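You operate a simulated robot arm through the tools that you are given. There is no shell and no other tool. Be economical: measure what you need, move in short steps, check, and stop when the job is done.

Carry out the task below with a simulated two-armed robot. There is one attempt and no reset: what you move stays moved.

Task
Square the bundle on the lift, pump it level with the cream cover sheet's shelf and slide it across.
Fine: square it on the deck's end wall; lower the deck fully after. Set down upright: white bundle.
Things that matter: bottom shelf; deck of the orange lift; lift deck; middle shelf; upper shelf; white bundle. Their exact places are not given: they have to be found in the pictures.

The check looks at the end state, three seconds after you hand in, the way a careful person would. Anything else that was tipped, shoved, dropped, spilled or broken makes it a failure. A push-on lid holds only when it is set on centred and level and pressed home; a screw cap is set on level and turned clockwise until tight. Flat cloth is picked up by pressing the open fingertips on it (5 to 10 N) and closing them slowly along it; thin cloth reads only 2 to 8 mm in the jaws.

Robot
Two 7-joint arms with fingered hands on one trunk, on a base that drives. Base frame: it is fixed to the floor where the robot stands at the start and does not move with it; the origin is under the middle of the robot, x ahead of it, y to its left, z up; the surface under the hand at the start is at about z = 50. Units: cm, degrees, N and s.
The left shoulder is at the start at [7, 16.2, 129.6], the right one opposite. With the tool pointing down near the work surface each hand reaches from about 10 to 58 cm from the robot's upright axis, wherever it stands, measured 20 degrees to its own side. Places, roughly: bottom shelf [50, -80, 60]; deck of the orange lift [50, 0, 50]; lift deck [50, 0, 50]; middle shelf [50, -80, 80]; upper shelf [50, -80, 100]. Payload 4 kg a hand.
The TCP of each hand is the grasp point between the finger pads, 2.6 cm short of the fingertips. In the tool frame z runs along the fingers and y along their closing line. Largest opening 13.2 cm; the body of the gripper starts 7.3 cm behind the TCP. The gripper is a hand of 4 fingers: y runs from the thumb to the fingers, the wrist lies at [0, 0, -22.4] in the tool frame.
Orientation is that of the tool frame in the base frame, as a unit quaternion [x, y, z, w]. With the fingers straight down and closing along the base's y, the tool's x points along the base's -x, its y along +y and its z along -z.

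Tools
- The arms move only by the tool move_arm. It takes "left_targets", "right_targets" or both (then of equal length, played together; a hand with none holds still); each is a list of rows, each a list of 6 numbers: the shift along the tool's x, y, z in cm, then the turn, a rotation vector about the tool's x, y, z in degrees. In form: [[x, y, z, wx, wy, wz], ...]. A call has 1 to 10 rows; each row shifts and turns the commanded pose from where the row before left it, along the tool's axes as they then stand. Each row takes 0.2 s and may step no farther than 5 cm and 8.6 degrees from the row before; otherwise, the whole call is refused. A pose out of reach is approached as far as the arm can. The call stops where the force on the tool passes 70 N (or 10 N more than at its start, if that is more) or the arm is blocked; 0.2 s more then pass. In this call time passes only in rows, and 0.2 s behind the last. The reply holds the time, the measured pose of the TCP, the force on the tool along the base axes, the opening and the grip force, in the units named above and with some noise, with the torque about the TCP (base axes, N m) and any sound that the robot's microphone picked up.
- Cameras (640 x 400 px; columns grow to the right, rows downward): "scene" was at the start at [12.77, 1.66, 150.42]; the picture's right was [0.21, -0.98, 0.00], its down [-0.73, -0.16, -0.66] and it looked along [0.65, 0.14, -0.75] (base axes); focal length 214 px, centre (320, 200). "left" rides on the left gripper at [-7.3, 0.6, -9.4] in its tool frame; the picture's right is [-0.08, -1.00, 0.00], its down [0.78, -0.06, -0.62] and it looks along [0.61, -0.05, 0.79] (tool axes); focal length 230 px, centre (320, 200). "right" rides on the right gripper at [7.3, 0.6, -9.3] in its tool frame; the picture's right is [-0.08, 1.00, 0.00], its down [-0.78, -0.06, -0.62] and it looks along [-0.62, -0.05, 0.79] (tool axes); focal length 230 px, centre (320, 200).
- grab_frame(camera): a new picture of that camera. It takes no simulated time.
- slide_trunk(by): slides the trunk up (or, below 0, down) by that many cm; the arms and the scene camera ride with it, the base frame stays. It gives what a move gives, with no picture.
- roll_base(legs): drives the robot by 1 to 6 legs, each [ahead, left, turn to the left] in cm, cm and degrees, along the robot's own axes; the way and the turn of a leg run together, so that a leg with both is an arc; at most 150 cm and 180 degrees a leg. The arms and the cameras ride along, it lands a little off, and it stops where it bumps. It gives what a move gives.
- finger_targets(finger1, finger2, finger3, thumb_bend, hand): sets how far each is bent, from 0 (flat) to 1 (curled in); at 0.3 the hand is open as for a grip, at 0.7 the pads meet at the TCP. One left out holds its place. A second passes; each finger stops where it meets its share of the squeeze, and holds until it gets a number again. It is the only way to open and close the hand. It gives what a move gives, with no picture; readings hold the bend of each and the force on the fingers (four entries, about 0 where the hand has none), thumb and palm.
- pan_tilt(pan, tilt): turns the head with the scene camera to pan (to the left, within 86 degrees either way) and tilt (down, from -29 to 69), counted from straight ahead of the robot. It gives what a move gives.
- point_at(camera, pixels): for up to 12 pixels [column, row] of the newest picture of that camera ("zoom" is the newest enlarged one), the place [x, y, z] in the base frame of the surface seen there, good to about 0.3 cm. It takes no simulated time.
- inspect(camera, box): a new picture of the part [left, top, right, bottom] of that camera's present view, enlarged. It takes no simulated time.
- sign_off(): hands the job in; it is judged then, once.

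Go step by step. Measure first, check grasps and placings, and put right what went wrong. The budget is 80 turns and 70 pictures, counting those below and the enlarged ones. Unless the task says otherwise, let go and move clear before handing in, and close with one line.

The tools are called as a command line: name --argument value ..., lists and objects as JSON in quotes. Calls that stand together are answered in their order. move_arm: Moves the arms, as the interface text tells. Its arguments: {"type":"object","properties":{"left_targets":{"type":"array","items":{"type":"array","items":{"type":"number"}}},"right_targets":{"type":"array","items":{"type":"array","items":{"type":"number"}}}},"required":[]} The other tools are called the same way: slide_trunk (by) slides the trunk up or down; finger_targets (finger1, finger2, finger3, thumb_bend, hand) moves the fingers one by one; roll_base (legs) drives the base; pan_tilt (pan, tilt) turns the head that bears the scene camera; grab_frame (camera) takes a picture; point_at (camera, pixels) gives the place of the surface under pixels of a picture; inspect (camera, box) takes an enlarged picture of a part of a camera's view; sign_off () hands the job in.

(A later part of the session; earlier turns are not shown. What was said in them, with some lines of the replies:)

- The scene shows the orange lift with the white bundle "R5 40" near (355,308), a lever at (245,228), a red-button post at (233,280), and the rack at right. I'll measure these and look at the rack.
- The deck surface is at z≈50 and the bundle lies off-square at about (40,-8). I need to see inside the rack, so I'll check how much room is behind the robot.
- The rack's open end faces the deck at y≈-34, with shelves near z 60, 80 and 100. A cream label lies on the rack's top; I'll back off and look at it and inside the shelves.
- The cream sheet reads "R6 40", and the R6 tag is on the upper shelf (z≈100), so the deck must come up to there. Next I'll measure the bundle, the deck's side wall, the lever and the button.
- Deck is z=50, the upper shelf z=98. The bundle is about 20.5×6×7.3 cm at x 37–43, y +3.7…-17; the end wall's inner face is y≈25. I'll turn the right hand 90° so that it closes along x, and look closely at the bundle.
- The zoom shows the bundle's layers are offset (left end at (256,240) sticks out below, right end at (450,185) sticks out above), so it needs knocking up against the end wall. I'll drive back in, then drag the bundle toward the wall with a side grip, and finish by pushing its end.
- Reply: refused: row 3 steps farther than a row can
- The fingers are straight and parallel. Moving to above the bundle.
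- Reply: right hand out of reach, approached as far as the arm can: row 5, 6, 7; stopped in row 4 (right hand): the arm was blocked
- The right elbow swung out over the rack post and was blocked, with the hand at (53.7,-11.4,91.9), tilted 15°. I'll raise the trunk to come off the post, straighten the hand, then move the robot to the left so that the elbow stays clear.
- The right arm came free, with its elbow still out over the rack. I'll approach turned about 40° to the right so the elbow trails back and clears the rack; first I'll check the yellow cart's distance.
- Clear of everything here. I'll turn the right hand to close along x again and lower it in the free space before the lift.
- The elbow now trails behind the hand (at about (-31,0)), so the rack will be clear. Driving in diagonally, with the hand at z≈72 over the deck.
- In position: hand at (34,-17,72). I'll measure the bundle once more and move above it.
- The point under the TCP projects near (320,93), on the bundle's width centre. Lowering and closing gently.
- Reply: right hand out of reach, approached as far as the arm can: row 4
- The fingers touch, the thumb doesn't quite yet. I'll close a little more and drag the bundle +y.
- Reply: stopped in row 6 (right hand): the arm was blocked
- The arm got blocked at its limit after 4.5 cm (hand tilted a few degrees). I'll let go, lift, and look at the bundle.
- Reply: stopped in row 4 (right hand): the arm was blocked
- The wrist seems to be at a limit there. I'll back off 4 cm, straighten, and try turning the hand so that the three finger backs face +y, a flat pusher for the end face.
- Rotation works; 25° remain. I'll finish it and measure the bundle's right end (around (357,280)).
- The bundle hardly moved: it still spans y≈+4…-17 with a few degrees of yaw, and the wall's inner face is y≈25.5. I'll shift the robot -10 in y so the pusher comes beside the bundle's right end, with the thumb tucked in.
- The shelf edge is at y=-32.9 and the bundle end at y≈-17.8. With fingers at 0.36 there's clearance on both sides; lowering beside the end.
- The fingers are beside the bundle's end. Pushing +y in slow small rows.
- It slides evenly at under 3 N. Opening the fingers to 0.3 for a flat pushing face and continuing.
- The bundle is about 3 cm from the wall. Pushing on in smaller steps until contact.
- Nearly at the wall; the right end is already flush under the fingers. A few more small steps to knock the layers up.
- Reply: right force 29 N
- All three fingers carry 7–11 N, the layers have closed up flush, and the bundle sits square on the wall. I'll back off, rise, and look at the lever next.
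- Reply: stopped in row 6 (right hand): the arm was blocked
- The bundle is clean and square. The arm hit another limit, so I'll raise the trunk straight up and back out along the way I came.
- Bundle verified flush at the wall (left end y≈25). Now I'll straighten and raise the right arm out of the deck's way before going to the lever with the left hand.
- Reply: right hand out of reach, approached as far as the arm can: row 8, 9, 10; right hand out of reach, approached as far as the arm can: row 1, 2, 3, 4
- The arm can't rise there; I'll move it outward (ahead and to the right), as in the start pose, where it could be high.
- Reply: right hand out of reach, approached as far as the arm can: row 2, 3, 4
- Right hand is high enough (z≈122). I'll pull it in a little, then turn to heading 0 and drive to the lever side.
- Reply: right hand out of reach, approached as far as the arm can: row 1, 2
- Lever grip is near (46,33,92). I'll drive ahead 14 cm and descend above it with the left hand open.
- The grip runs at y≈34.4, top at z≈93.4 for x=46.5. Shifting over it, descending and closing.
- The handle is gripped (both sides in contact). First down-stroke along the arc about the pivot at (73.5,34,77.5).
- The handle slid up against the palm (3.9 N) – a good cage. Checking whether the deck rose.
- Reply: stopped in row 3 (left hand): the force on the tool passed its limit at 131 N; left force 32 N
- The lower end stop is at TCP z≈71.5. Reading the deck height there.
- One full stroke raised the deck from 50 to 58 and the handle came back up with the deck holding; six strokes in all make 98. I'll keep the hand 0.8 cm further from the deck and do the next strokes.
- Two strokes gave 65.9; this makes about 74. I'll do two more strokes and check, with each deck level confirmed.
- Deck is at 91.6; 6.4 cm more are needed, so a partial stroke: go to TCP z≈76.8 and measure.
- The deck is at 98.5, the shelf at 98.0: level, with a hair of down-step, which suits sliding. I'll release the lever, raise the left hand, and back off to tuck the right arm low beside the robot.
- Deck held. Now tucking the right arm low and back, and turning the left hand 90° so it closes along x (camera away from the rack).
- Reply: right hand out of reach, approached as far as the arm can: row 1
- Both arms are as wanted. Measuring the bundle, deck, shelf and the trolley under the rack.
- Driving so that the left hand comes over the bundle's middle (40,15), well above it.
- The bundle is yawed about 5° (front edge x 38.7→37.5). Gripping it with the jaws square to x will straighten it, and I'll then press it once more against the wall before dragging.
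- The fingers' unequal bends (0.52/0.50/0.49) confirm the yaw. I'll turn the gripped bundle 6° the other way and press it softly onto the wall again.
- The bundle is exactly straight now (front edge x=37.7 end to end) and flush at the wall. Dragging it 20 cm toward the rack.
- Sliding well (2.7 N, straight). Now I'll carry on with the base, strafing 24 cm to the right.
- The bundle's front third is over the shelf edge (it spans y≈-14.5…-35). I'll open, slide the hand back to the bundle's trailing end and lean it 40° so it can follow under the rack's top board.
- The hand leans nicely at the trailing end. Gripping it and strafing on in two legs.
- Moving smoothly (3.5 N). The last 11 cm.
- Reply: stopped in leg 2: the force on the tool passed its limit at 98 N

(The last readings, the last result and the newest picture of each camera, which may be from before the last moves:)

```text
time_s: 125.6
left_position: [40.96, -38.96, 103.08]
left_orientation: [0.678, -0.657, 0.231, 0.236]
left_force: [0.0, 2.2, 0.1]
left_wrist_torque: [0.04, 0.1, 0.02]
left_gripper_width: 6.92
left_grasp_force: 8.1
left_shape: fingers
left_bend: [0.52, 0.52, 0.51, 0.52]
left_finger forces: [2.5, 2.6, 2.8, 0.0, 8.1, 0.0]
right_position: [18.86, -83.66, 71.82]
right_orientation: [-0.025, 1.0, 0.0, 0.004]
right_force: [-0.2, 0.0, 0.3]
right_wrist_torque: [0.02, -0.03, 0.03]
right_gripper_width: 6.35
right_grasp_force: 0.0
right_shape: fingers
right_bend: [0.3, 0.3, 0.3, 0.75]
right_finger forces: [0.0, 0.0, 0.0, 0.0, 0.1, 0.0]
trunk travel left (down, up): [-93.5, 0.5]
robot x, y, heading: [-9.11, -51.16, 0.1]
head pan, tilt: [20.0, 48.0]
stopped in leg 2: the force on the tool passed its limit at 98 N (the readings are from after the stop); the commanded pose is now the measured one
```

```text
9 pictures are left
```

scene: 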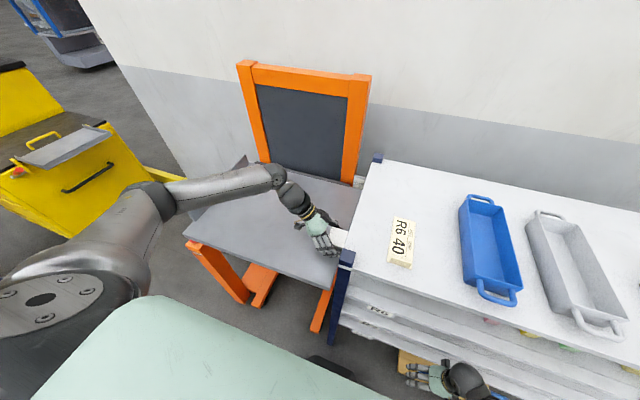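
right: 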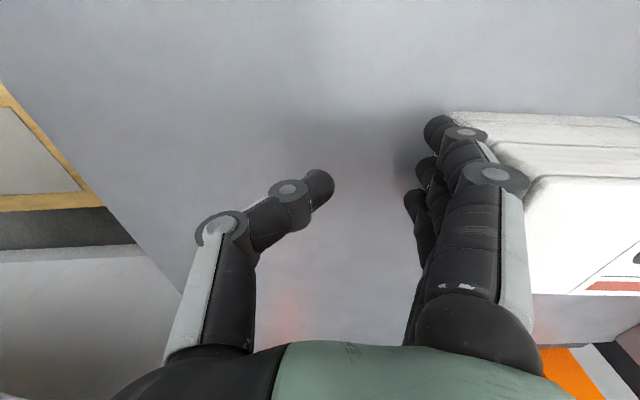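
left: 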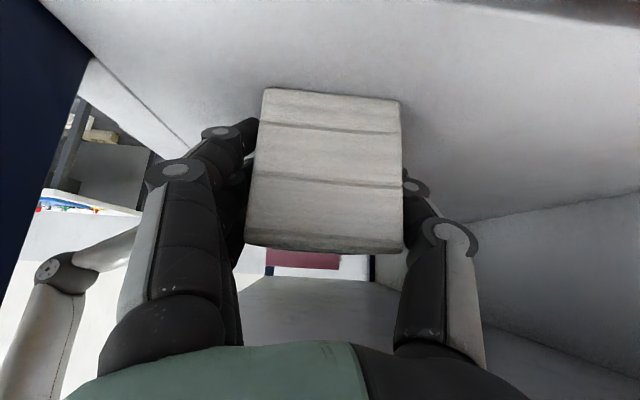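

The hand touched the top board at the end of leg 2 and stopped. The camera shows the end face (330,170) neat; I'll measure where it is relative to the shelf edge.

point_at --camera "left" --pixels '[[330, 110], [330, 150], [330, 220], [275, 100], [390, 105], [430, 60], [300, 50], [300, 10], [150, 50], [310, 258]]'

```text
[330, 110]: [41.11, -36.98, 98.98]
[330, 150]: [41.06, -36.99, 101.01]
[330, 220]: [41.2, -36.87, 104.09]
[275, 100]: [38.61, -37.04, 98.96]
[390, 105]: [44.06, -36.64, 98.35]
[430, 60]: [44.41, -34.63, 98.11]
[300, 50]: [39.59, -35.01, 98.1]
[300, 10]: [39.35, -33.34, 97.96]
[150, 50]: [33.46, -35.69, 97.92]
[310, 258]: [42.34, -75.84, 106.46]
```

The trailing end is at y=-37.0, 4 cm inside the shelf edge, standing at z=98. Releasing and withdrawing straight back (+y).

finger_targets --hand "left" --finger1 0.34 --finger2 0.34 --finger3 0.34 --thumb_bend 0.34

roll_base --legs '[[0, 22, 0]]'

grab_frame --camera "left"

```text
time_s: 126.6
left_position: [41.04, -38.93, 103.02]
left_orientation: [0.677, -0.656, 0.233, 0.237]
left_force: [0.2, 0.4, -0.6]
left_wrist_torque: [-0.02, 0.0, -0.03]
left_gripper_width: 12.28
left_grasp_force: 0.0
left_shape: fingers
left_bend: [0.34, 0.34, 0.34, 0.34]
left_finger forces: [0.0, 0.1, 0.0, 0.1, 0.1, 0.0]
right_position: [18.79, -83.53, 71.72]
right_orientation: [-0.024, 1.0, -0.002, 0.003]
right_force: [0.1, 0.3, -0.6]
right_wrist_torque: [0.01, -0.01, 0.0]
right_gripper_width: 6.36
right_grasp_force: 0.0
right_shape: fingers
right_bend: [0.3, 0.3, 0.3, 0.75]
right_finger forces: [0.0, 0.1, 0.0, 0.0, 0.0, 0.0]
trunk travel left (down, up): [-93.5, 0.5]
robot x, y, heading: [-9.54, -51.46, 0.4]
head pan, tilt: [20.0, 48.0]
```

```text
time_s: 128.3
left_position: [40.95, -16.79, 102.94]
left_orientation: [0.678, -0.656, 0.233, 0.236]
left_force: [0.8, -0.4, -0.4]
left_wrist_torque: [0.03, -0.02, 0.03]
left_gripper_width: 12.29
left_grasp_force: 0.0
left_shape: fingers
left_bend: [0.34, 0.34, 0.34, 0.34]
left_finger forces: [0.1, 0.1, 0.0, 0.0, 0.1, 0.1]
right_position: [18.65, -61.54, 71.77]
right_orientation: [-0.025, 1.0, 0.0, 0.003]
right_force: [0.0, -0.4, -0.4]
right_wrist_torque: [-0.01, 0.01, 0.0]
right_gripper_width: 6.38
right_grasp_force: 0.0
right_shape: fingers
right_bend: [0.3, 0.3, 0.3, 0.75]
right_finger forces: [0.1, 0.0, 0.1, 0.0, 0.1, 0.1]
trunk travel left (down, up): [-93.5, 0.5]
robot x, y, heading: [-9.34, -29.46, 0.4]
head pan, tilt: [20.0, 48.0]
```

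```text
8 pictures are left
```

left: 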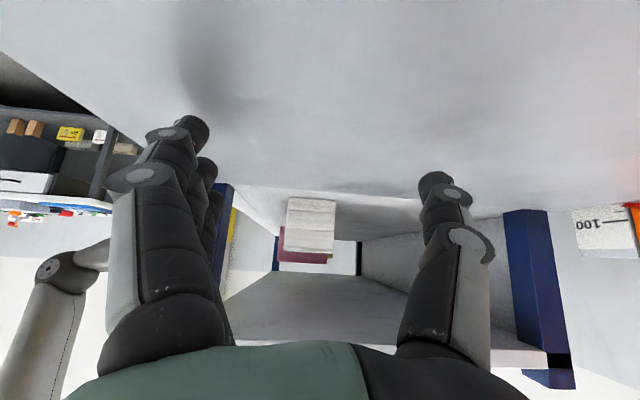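

point_at --camera "left" --pixels '[[291, 210], [331, 213], [290, 235], [329, 238], [290, 245], [310, 195]]'

move_arm --left_targets '[[0, 0, -5, 0, 0, 0], [0, 0, -5, 0, 0, 0], [0, 0, -5, 0, -8, 0], [0, 0, -3, 0, -8, 0], [0, 0, -3, 0, -8, 0], [0, 0, -3, 0, -8, 0], [0, 0, 0, 0, -7, 0]]'

```text
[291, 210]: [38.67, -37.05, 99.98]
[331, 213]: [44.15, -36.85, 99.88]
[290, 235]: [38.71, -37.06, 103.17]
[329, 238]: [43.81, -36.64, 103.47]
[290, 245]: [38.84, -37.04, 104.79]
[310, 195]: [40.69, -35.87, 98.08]
```

```text
time_s: 129.9
left_position: [40.88, -3.85, 122.94]
left_orientation: [0.717, -0.697, -0.008, 0.004]
left_force: [-0.4, 0.3, -0.1]
left_wrist_torque: [0.02, 0.03, 0.0]
left_gripper_width: 12.3
left_grasp_force: 0.0
left_shape: fingers
left_bend: [0.34, 0.34, 0.34, 0.34]
left_finger forces: [0.1, 0.0, 0.1, 0.0, 0.0, 0.1]
right_position: [18.72, -61.34, 71.67]
right_orientation: [-0.026, 1.0, 0.0, 0.004]
right_force: [0.4, -0.6, 0.5]
right_wrist_torque: [0.0, 0.01, 0.01]
right_gripper_width: 6.38
right_grasp_force: 0.1
right_shape: fingers
right_bend: [0.3, 0.3, 0.3, 0.75]
right_finger forces: [0.0, 0.0, 0.1, 0.0, 0.0, 0.1]
trunk travel left (down, up): [-93.5, 0.5]
robot x, y, heading: [-9.3, -29.18, 0.4]
head pan, tilt: [20.0, 48.0]
```

The bundle sits upright on the R6 shelf, yaw within about 3°. Now to the LOWER button at (32.4,34,83): turning the left hand back and driving there.

roll_base --legs '[[-9, 0, 0], [0, 38.2, 0]]'

move_arm --left_targets '[[0, 0, 0, 0, 0, 8.5], [0, 0, 0, 0, 0, 8.5], [0, 0, 0, 0, 0, 8.5], [0, 0, 0, 0, 0, 8.5], [0, 0, 0, 0, 0, 8.5], [0, 0, 0, 0, 0, 8.5], [0, 0, 0, 0, 0, 8.5], [0, 0, 0, 0, 0, 8.5], [0, 0, 0, 0, 0, 8.5], [0, 0, 0, 0, 0, 8.5]]'

finger_targets --hand "left" --finger1 0.7 --finger2 0.7 --finger3 0.7 --thumb_bend 0.7

grab_frame --camera "scene"

```text
time_s: 133.0
left_position: [31.38, 34.11, 123.0]
left_orientation: [0.717, -0.697, -0.007, 0.004]
left_force: [0.4, -0.7, 0.4]
left_wrist_torque: [0.0, 0.02, 0.01]
left_gripper_width: 12.3
left_grasp_force: 0.1
left_shape: fingers
left_bend: [0.34, 0.34, 0.34, 0.34]
left_finger forces: [0.1, 0.0, 0.1, 0.0, 0.1, 0.1]
right_position: [9.26, -23.37, 71.8]
right_orientation: [-0.025, 1.0, 0.001, 0.004]
right_force: [0.0, 0.1, -0.6]
right_wrist_torque: [0.01, 0.01, 0.0]
right_gripper_width: 6.39
right_grasp_force: 0.1
right_shape: fingers
right_bend: [0.3, 0.3, 0.3, 0.75]
right_finger forces: [0.0, 0.1, 0.0, 0.1, 0.1, 0.0]
trunk travel left (down, up): [-93.5, 0.5]
robot x, y, heading: [-18.44, 9.06, 0.5]
head pan, tilt: [20.0, 48.0]
```

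```text
time_s: 135.2
left_position: [31.34, 34.37, 123.06]
left_orientation: [-0.056, 0.998, 0.001, -0.008]
left_force: [0.2, -0.2, -0.8]
left_wrist_torque: [-0.02, 0.04, -0.01]
left_gripper_width: 12.26
left_grasp_force: 0.0
left_shape: fingers
left_bend: [0.34, 0.34, 0.34, 0.34]
left_finger forces: [0.0, 0.0, 0.0, 0.0, 0.1, 0.0]
right_position: [9.31, -23.26, 71.82]
right_orientation: [-0.026, 1.0, -0.001, 0.003]
right_force: [-0.1, -0.7, 0.5]
right_wrist_torque: [-0.01, 0.02, 0.0]
right_gripper_width: 6.37
right_grasp_force: 0.1
right_shape: fingers
right_bend: [0.3, 0.3, 0.3, 0.75]
right_finger forces: [0.1, 0.1, 0.0, 0.0, 0.1, 0.1]
trunk travel left (down, up): [-93.5, 0.5]
robot x, y, heading: [-18.63, 9.07, 0.5]
head pan, tilt: [20.0, 48.0]
```

```text
time_s: 136.2
left_position: [31.3, 34.32, 123.02]
left_orientation: [-0.056, 0.998, 0.001, -0.007]
left_force: [-0.6, -0.4, 0.6]
left_wrist_torque: [-0.02, 0.03, 0.01]
left_gripper_width: 1.46
left_grasp_force: 0.2
left_shape: fingers
left_bend: [0.7, 0.7, 0.7, 0.7]
left_finger forces: [0.0, 0.0, 0.0, 0.0, 0.0, 0.0]
right_position: [9.34, -23.37, 71.74]
right_orientation: [-0.025, 1.0, -0.001, 0.004]
right_force: [0.8, 0.3, -0.2]
right_wrist_torque: [-0.01, 0.02, -0.02]
right_gripper_width: 6.35
right_grasp_force: 0.1
right_shape: fingers
right_bend: [0.3, 0.3, 0.3, 0.75]
right_finger forces: [0.0, 0.1, 0.1, 0.0, 0.1, 0.0]
trunk travel left (down, up): [-93.5, 0.5]
robot x, y, heading: [-18.84, 8.39, 0.4]
head pan, tilt: [20.0, 48.0]
```

```text
7 pictures are left
```

scene: 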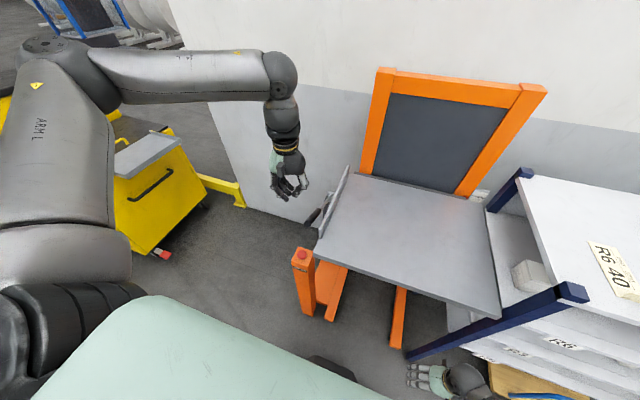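

The deck is empty and the bundle stands on the shelf at (527,275). Checking the button (301,254) and lever end (310,235).

point_at --camera "scene" --pixels '[[301, 253], [310, 237], [306, 232], [318, 215], [345, 190], [322, 237]]'

```text
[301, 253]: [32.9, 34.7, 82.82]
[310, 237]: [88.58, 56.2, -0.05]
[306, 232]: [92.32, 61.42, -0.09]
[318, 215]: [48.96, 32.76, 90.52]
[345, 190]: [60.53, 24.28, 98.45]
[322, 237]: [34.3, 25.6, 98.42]
```

The lever has sprung back up (clear by 5 cm). Descending over the button with closed fingers.

move_arm --left_targets '[[-1.4, 0.2, 0, 0, 0, 5.5], [0, 0, 5, 0, 0, 0], [0, 0, 5, 0, 0, 0], [0, 0, 5, 0, 0, 0], [0, 0, 5, 0, 0, 0], [0, 0, 5, 0, 0, 0], [0, 0, 5, 0, 0, 0], [0, 0, 4, 0, 0, 0]]'

move_arm --left_targets '[[0, 0, 1, 0, 0, 0], [0, 0, 1, 0, 0, 0], [0, 0, 0.7, 0, 0, 0], [0, 0, 0.7, 0, 0, 0]]'

grab_frame --camera "scene"

```text
time_s: 138.0
left_position: [32.33, 34.7, 88.82]
left_orientation: [-0.008, 1.0, 0.002, -0.007]
left_force: [-0.5, -0.5, 0.6]
left_wrist_torque: [0.0, -0.03, 0.01]
left_gripper_width: 1.49
left_grasp_force: 0.1
left_shape: fingers
left_bend: [0.7, 0.7, 0.7, 0.7]
left_finger forces: [0.0, 0.0, 0.1, 0.1, 0.0, 0.0]
right_position: [9.35, -23.24, 71.85]
right_orientation: [-0.025, 1.0, -0.001, 0.004]
right_force: [-0.3, -0.1, -1.1]
right_wrist_torque: [0.02, -0.03, 0.0]
right_gripper_width: 6.38
right_grasp_force: 0.0
right_shape: fingers
right_bend: [0.3, 0.3, 0.3, 0.75]
right_finger forces: [0.1, 0.0, 0.1, 0.0, 0.0, 0.0]
trunk travel left (down, up): [-93.5, 0.5]
robot x, y, heading: [-18.63, 8.93, 0.5]
head pan, tilt: [20.0, 48.0]
```

```text
time_s: 139.0
left_position: [32.15, 34.71, 85.53]
left_orientation: [-0.009, 1.0, 0.002, -0.008]
left_force: [0.1, 1.8, 3.6]
left_wrist_torque: [-0.18, -0.1, 0.12]
left_gripper_width: 1.43
left_grasp_force: 0.7
left_shape: fingers
left_bend: [0.7, 0.7, 0.7, 0.7]
left_finger forces: [0.1, 0.0, 0.0, 0.0, 1.4, 0.0]
right_position: [9.29, -23.21, 71.78]
right_orientation: [-0.025, 1.0, 0.0, 0.003]
right_force: [-0.6, 0.0, -1.0]
right_wrist_torque: [0.02, 0.0, -0.02]
right_gripper_width: 6.38
right_grasp_force: 0.1
right_shape: fingers
right_bend: [0.3, 0.3, 0.3, 0.75]
right_finger forces: [0.0, 0.0, 0.0, 0.0, 0.0, 0.1]
trunk travel left (down, up): [-93.5, 0.5]
robot x, y, heading: [-18.75, 8.96, 0.5]
head pan, tilt: [20.0, 48.0]
```

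```text
6 pictures are left
```

scene: 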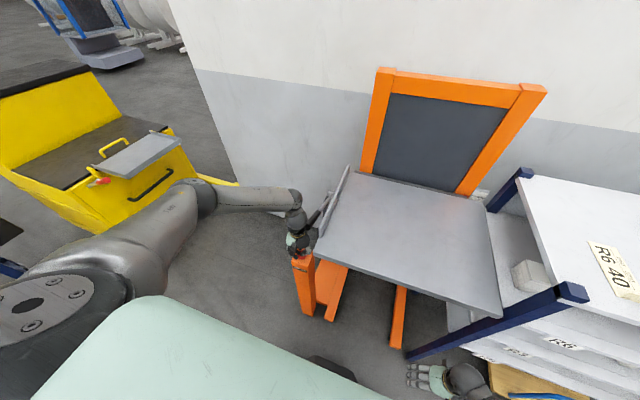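

Contact with the button at 3.6 N. Pressing further and holding.

move_arm --left_targets '[[0, 0, 0.5, 0, 0, 0], [0, 0, 0.5, 0, 0, 0], [0, 0, 0.4, 0, 0, 0], [0, 0, 0, 0, 0, 0], [0, 0, 0, 0, 0, 0], [0, 0, 0, 0, 0, 0], [0, 0, 0, 0, 0, 0], [0, 0, 0, 0, 0, 0], [0, 0, 0, 0, 0, 0], [0, 0, 0, 0, 0, 0]]'

grab_frame --camera "scene"

point_at --camera "scene" --pixels '[[400, 240], [420, 220]]'

```text
time_s: 141.2
left_position: [32.12, 34.66, 84.59]
left_orientation: [-0.008, 1.0, 0.002, -0.005]
left_force: [1.8, -1.0, 40.9]
left_wrist_torque: [-0.26, -0.41, 0.07]
left_gripper_width: 1.36
left_grasp_force: 20.3
left_shape: fingers
left_bend: [0.7, 0.71, 0.7, 0.71]
left_finger forces: [2.1, 12.3, 0.0, 0.1, 25.2, 0.0]
right_position: [9.27, -23.31, 71.86]
right_orientation: [-0.026, 1.0, 0.0, 0.005]
right_force: [0.2, 0.0, 0.6]
right_wrist_torque: [0.0, 0.02, 0.01]
right_gripper_width: 6.35
right_grasp_force: 0.0
right_shape: fingers
right_bend: [0.3, 0.3, 0.3, 0.75]
right_finger forces: [0.1, 0.0, 0.0, 0.0, 0.1, 0.0]
trunk travel left (down, up): [-93.5, 0.5]
robot x, y, heading: [-18.6, 8.9, 0.5]
head pan, tilt: [20.0, 48.0]
```

```text
5 pictures are left
```

scene: 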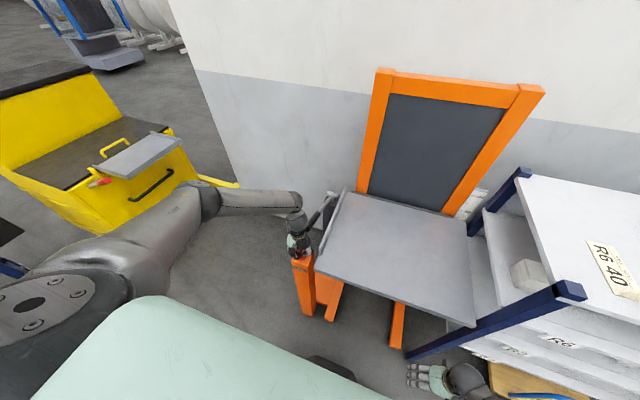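

```text
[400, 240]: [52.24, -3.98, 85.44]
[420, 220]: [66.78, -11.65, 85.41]
```

The deck is sinking (98.4→85.4) while the button is held. Holding on.

move_arm --left_targets '[[0, 0, 0, 0, 0, 0], [0, 0, 0, 0, 0, 0], [0, 0, 0, 0, 0, 0], [0, 0, 0, 0, 0, 0], [0, 0, 0, 0, 0, 0], [0, 0, 0, 0, 0, 0], [0, 0, 0, 0, 0, 0], [0, 0, 0, 0, 0, 0], [0, 0, 0, 0, 0, 0], [0, 0, 0, 0, 0, 0]]'

move_arm --left_targets '[[0, 0, 0, 0, 0, 0], [0, 0, 0, 0, 0, 0], [0, 0, 0, 0, 0, 0], [0, 0, 0, 0, 0, 0], [0, 0, 0, 0, 0, 0], [0, 0, 0, 0, 0, 0], [0, 0, 0, 0, 0, 0], [0, 0, 0, 0, 0, 0], [0, 0, 0, 0, 0, 0], [0, 0, 0, 0, 0, 0]]'

move_arm --left_targets '[[0, 0, 0, 0, 0, 0], [0, 0, 0, 0, 0, 0], [0, 0, 0, 0, 0, 0], [0, 0, 0, 0, 0, 0], [0, 0, 0, 0, 0, 0], [0, 0, 0, 0, 0, 0], [0, 0, 0, 0, 0, 0], [0, 0, 0, 0, 0, 0], [0, 0, 0, 0, 0, 0], [0, 0, 0, 0, 0, 0]]'

move_arm --left_targets '[[0, 0, 0, 0, 0, 0], [0, 0, 0, 0, 0, 0], [0, 0, 0, 0, 0, 0], [0, 0, 0, 0, 0, 0], [0, 0, 0, 0, 0, 0], [0, 0, 0, 0, 0, 0], [0, 0, 0, 0, 0, 0], [0, 0, 0, 0, 0, 0], [0, 0, 0, 0, 0, 0], [0, 0, 0, 0, 0, 0]]'

grab_frame --camera "scene"

point_at --camera "scene" --pixels '[[390, 270], [400, 255], [370, 260]]'

```text
time_s: 143.4
left_position: [32.1, 34.67, 84.51]
left_orientation: [-0.009, 1.0, 0.002, -0.005]
left_force: [1.9, -1.0, 39.8]
left_wrist_torque: [-0.21, -0.3, 0.05]
left_gripper_width: 1.35
left_grasp_force: 20.1
left_shape: fingers
left_bend: [0.7, 0.71, 0.7, 0.71]
left_finger forces: [2.2, 12.1, 0.0, 0.1, 25.4, 0.0]
right_position: [9.06, -23.48, 71.91]
right_orientation: [-0.025, 1.0, 0.0, 0.005]
right_force: [0.6, 0.5, -1.1]
right_wrist_torque: [0.01, 0.05, 0.04]
right_gripper_width: 6.36
right_grasp_force: 0.0
right_shape: fingers
right_bend: [0.3, 0.3, 0.3, 0.75]
right_finger forces: [0.0, 0.0, 0.0, 0.1, 0.1, 0.0]
trunk travel left (down, up): [-93.5, 0.5]
robot x, y, heading: [-18.73, 8.87, 0.3]
head pan, tilt: [20.0, 48.0]
```

```text
time_s: 145.6
left_position: [32.16, 34.52, 84.65]
left_orientation: [-0.008, 1.0, 0.003, -0.005]
left_force: [1.9, -2.1, 40.3]
left_wrist_torque: [-0.27, -0.27, 0.0]
left_gripper_width: 1.35
left_grasp_force: 20.1
left_shape: fingers
left_bend: [0.7, 0.71, 0.7, 0.71]
left_finger forces: [2.0, 12.0, 0.0, 0.1, 25.6, 0.0]
right_position: [9.16, -23.32, 71.8]
right_orientation: [-0.026, 1.0, 0.0, 0.005]
right_force: [-0.7, 0.0, -0.9]
right_wrist_torque: [0.0, -0.05, -0.02]
right_gripper_width: 6.4
right_grasp_force: 0.1
right_shape: fingers
right_bend: [0.3, 0.3, 0.3, 0.75]
right_finger forces: [0.0, 0.0, 0.1, 0.1, 0.1, 0.0]
trunk travel left (down, up): [-93.5, 0.5]
robot x, y, heading: [-18.52, 8.97, 0.6]
head pan, tilt: [20.0, 48.0]
```

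```text
time_s: 147.8
left_position: [32.1, 34.64, 84.41]
left_orientation: [-0.008, 1.0, 0.001, -0.004]
left_force: [1.6, -1.2, 39.7]
left_wrist_torque: [-0.24, -0.3, 0.01]
left_gripper_width: 1.32
left_grasp_force: 19.9
left_shape: fingers
left_bend: [0.7, 0.71, 0.7, 0.71]
left_finger forces: [2.0, 11.9, 0.0, 0.0, 25.6, 0.1]
right_position: [9.22, -23.39, 71.81]
right_orientation: [-0.025, 1.0, -0.001, 0.006]
right_force: [-0.3, 0.5, -0.1]
right_wrist_torque: [0.02, 0.02, 0.0]
right_gripper_width: 6.36
right_grasp_force: 0.1
right_shape: fingers
right_bend: [0.3, 0.3, 0.3, 0.75]
right_finger forces: [0.0, 0.0, 0.0, 0.0, 0.1, 0.0]
trunk travel left (down, up): [-93.5, 0.5]
robot x, y, heading: [-18.53, 8.7, 0.4]
head pan, tilt: [20.0, 48.0]
```

```text
time_s: 150.0
left_position: [32.24, 34.53, 84.63]
left_orientation: [-0.008, 1.0, 0.002, -0.004]
left_force: [1.6, -2.3, 39.8]
left_wrist_torque: [-0.28, -0.28, 0.05]
left_gripper_width: 1.35
left_grasp_force: 19.6
left_shape: fingers
left_bend: [0.7, 0.71, 0.7, 0.71]
left_finger forces: [1.9, 12.0, 0.1, 0.0, 25.7, 0.0]
right_position: [9.12, -23.31, 71.69]
right_orientation: [-0.026, 1.0, 0.0, 0.005]
right_force: [-0.2, -0.3, 0.6]
right_wrist_torque: [-0.01, -0.01, 0.02]
right_gripper_width: 6.4
right_grasp_force: 0.1
right_shape: fingers
right_bend: [0.3, 0.3, 0.3, 0.75]
right_finger forces: [0.0, 0.1, 0.1, 0.1, 0.1, 0.0]
trunk travel left (down, up): [-93.5, 0.5]
robot x, y, heading: [-18.59, 8.59, 0.3]
head pan, tilt: [20.0, 48.0]
```

```text
4 pictures are left
```

scene: 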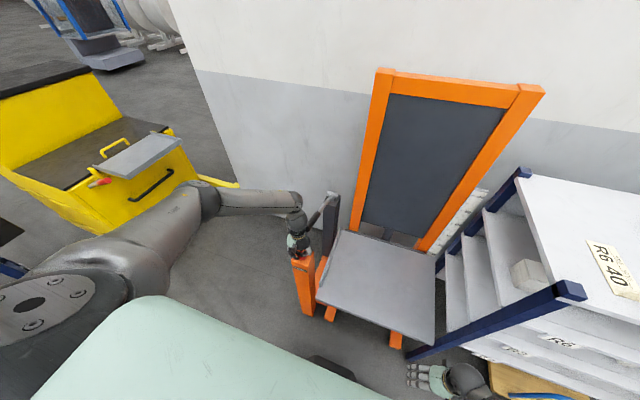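

```text
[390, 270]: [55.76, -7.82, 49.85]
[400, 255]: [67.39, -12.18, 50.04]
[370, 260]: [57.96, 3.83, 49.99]
```

The deck is back at 50.0, its start level, and stays there with the button still held, so it's fully down. Raising the hand and backing clear, then a last look.

move_arm --left_targets '[[0, 0, -3, 0, 0, 0], [0, 0, -5, 0, 0, 0], [0, 0, -5, 0, 0, 0], [0, 0, -5, 0, 0, 0], [0, 0, -5, 0, 0, 0], [0, 0, -5, 0, 0, 0]]'

roll_base --legs '[[-35, 0, 0]]'

pan_tilt --pan -15 --tilt 35

inspect --camera "scene" --box '[120, 60, 520, 310]'

```text
time_s: 151.4
left_position: [32.54, 34.58, 112.04]
left_orientation: [-0.009, 1.0, 0.003, -0.009]
left_force: [-1.1, -0.5, -0.7]
left_wrist_torque: [0.0, -0.02, -0.02]
left_gripper_width: 1.41
left_grasp_force: 0.0
left_shape: fingers
left_bend: [0.7, 0.7, 0.7, 0.7]
left_finger forces: [0.0, 0.0, 0.0, 0.0, 0.0, 0.1]
right_position: [9.27, -23.47, 71.74]
right_orientation: [-0.025, 1.0, 0.0, 0.005]
right_force: [-0.3, 0.0, -0.1]
right_wrist_torque: [-0.01, 0.0, 0.0]
right_gripper_width: 6.37
right_grasp_force: 0.1
right_shape: fingers
right_bend: [0.3, 0.3, 0.3, 0.75]
right_finger forces: [0.0, 0.0, 0.0, 0.0, 0.1, 0.0]
trunk travel left (down, up): [-93.5, 0.5]
robot x, y, heading: [-18.74, 8.5, 0.6]
head pan, tilt: [20.0, 48.0]
```

```text
time_s: 153.7
left_position: [-2.26, 34.33, 111.95]
left_orientation: [-0.009, 1.0, 0.002, -0.009]
left_force: [1.0, -0.1, -0.4]
left_wrist_torque: [0.01, 0.0, 0.0]
left_gripper_width: 1.41
left_grasp_force: 0.0
left_shape: fingers
left_bend: [0.7, 0.7, 0.7, 0.7]
left_finger forces: [0.0, 0.0, 0.0, 0.0, 0.0, 0.1]
right_position: [-25.76, -23.52, 71.73]
right_orientation: [-0.024, 1.0, -0.001, 0.004]
right_force: [-0.2, 0.2, -0.1]
right_wrist_torque: [-0.04, 0.01, -0.01]
right_gripper_width: 6.37
right_grasp_force: 0.1
right_shape: fingers
right_bend: [0.3, 0.3, 0.3, 0.75]
right_finger forces: [0.0, 0.0, 0.0, 0.0, 0.0, 0.0]
trunk travel left (down, up): [-93.5, 0.5]
robot x, y, heading: [-53.53, 8.59, 0.4]
head pan, tilt: [20.0, 48.0]
```

```text
time_s: 154.7
left_position: [-2.46, 34.32, 112.0]
left_orientation: [-0.008, 1.0, 0.002, -0.008]
left_force: [-0.3, -0.1, 0.2]
left_wrist_torque: [-0.02, 0.0, 0.02]
left_gripper_width: 1.42
left_grasp_force: 0.1
left_shape: fingers
left_bend: [0.7, 0.7, 0.7, 0.7]
left_finger forces: [0.0, 0.0, 0.1, 0.0, 0.0, 0.1]
right_position: [-25.95, -23.5, 71.82]
right_orientation: [-0.025, 1.0, -0.001, 0.004]
right_force: [-0.6, 0.9, 0.1]
right_wrist_torque: [0.0, 0.01, -0.02]
right_gripper_width: 6.37
right_grasp_force: 0.1
right_shape: fingers
right_bend: [0.3, 0.3, 0.3, 0.75]
right_finger forces: [0.0, 0.1, 0.0, 0.0, 0.0, 0.0]
trunk travel left (down, up): [-93.5, 0.5]
robot x, y, heading: [-53.63, 8.33, 0.4]
head pan, tilt: [-15.0, 35.0]
```

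```text
1.60 times, centred on (320, 185) of scene
```

zoom: 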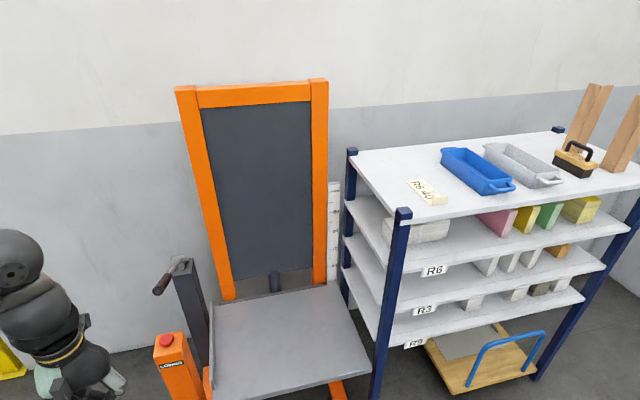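

The white bundle stands upright on the R6 shelf at (415,232), next to the pink bundle. The deck is empty and fully down, everything else is in place, and both hands are clear, so I'm handing in.

sign_off

```text
The job is handed in.
```

The white bundle was squared on the deck's end wall, raised level with the upper (R6) shelf and slid across. It stands there upright, turned by about 3 degrees at most, and the lift deck is fully down.
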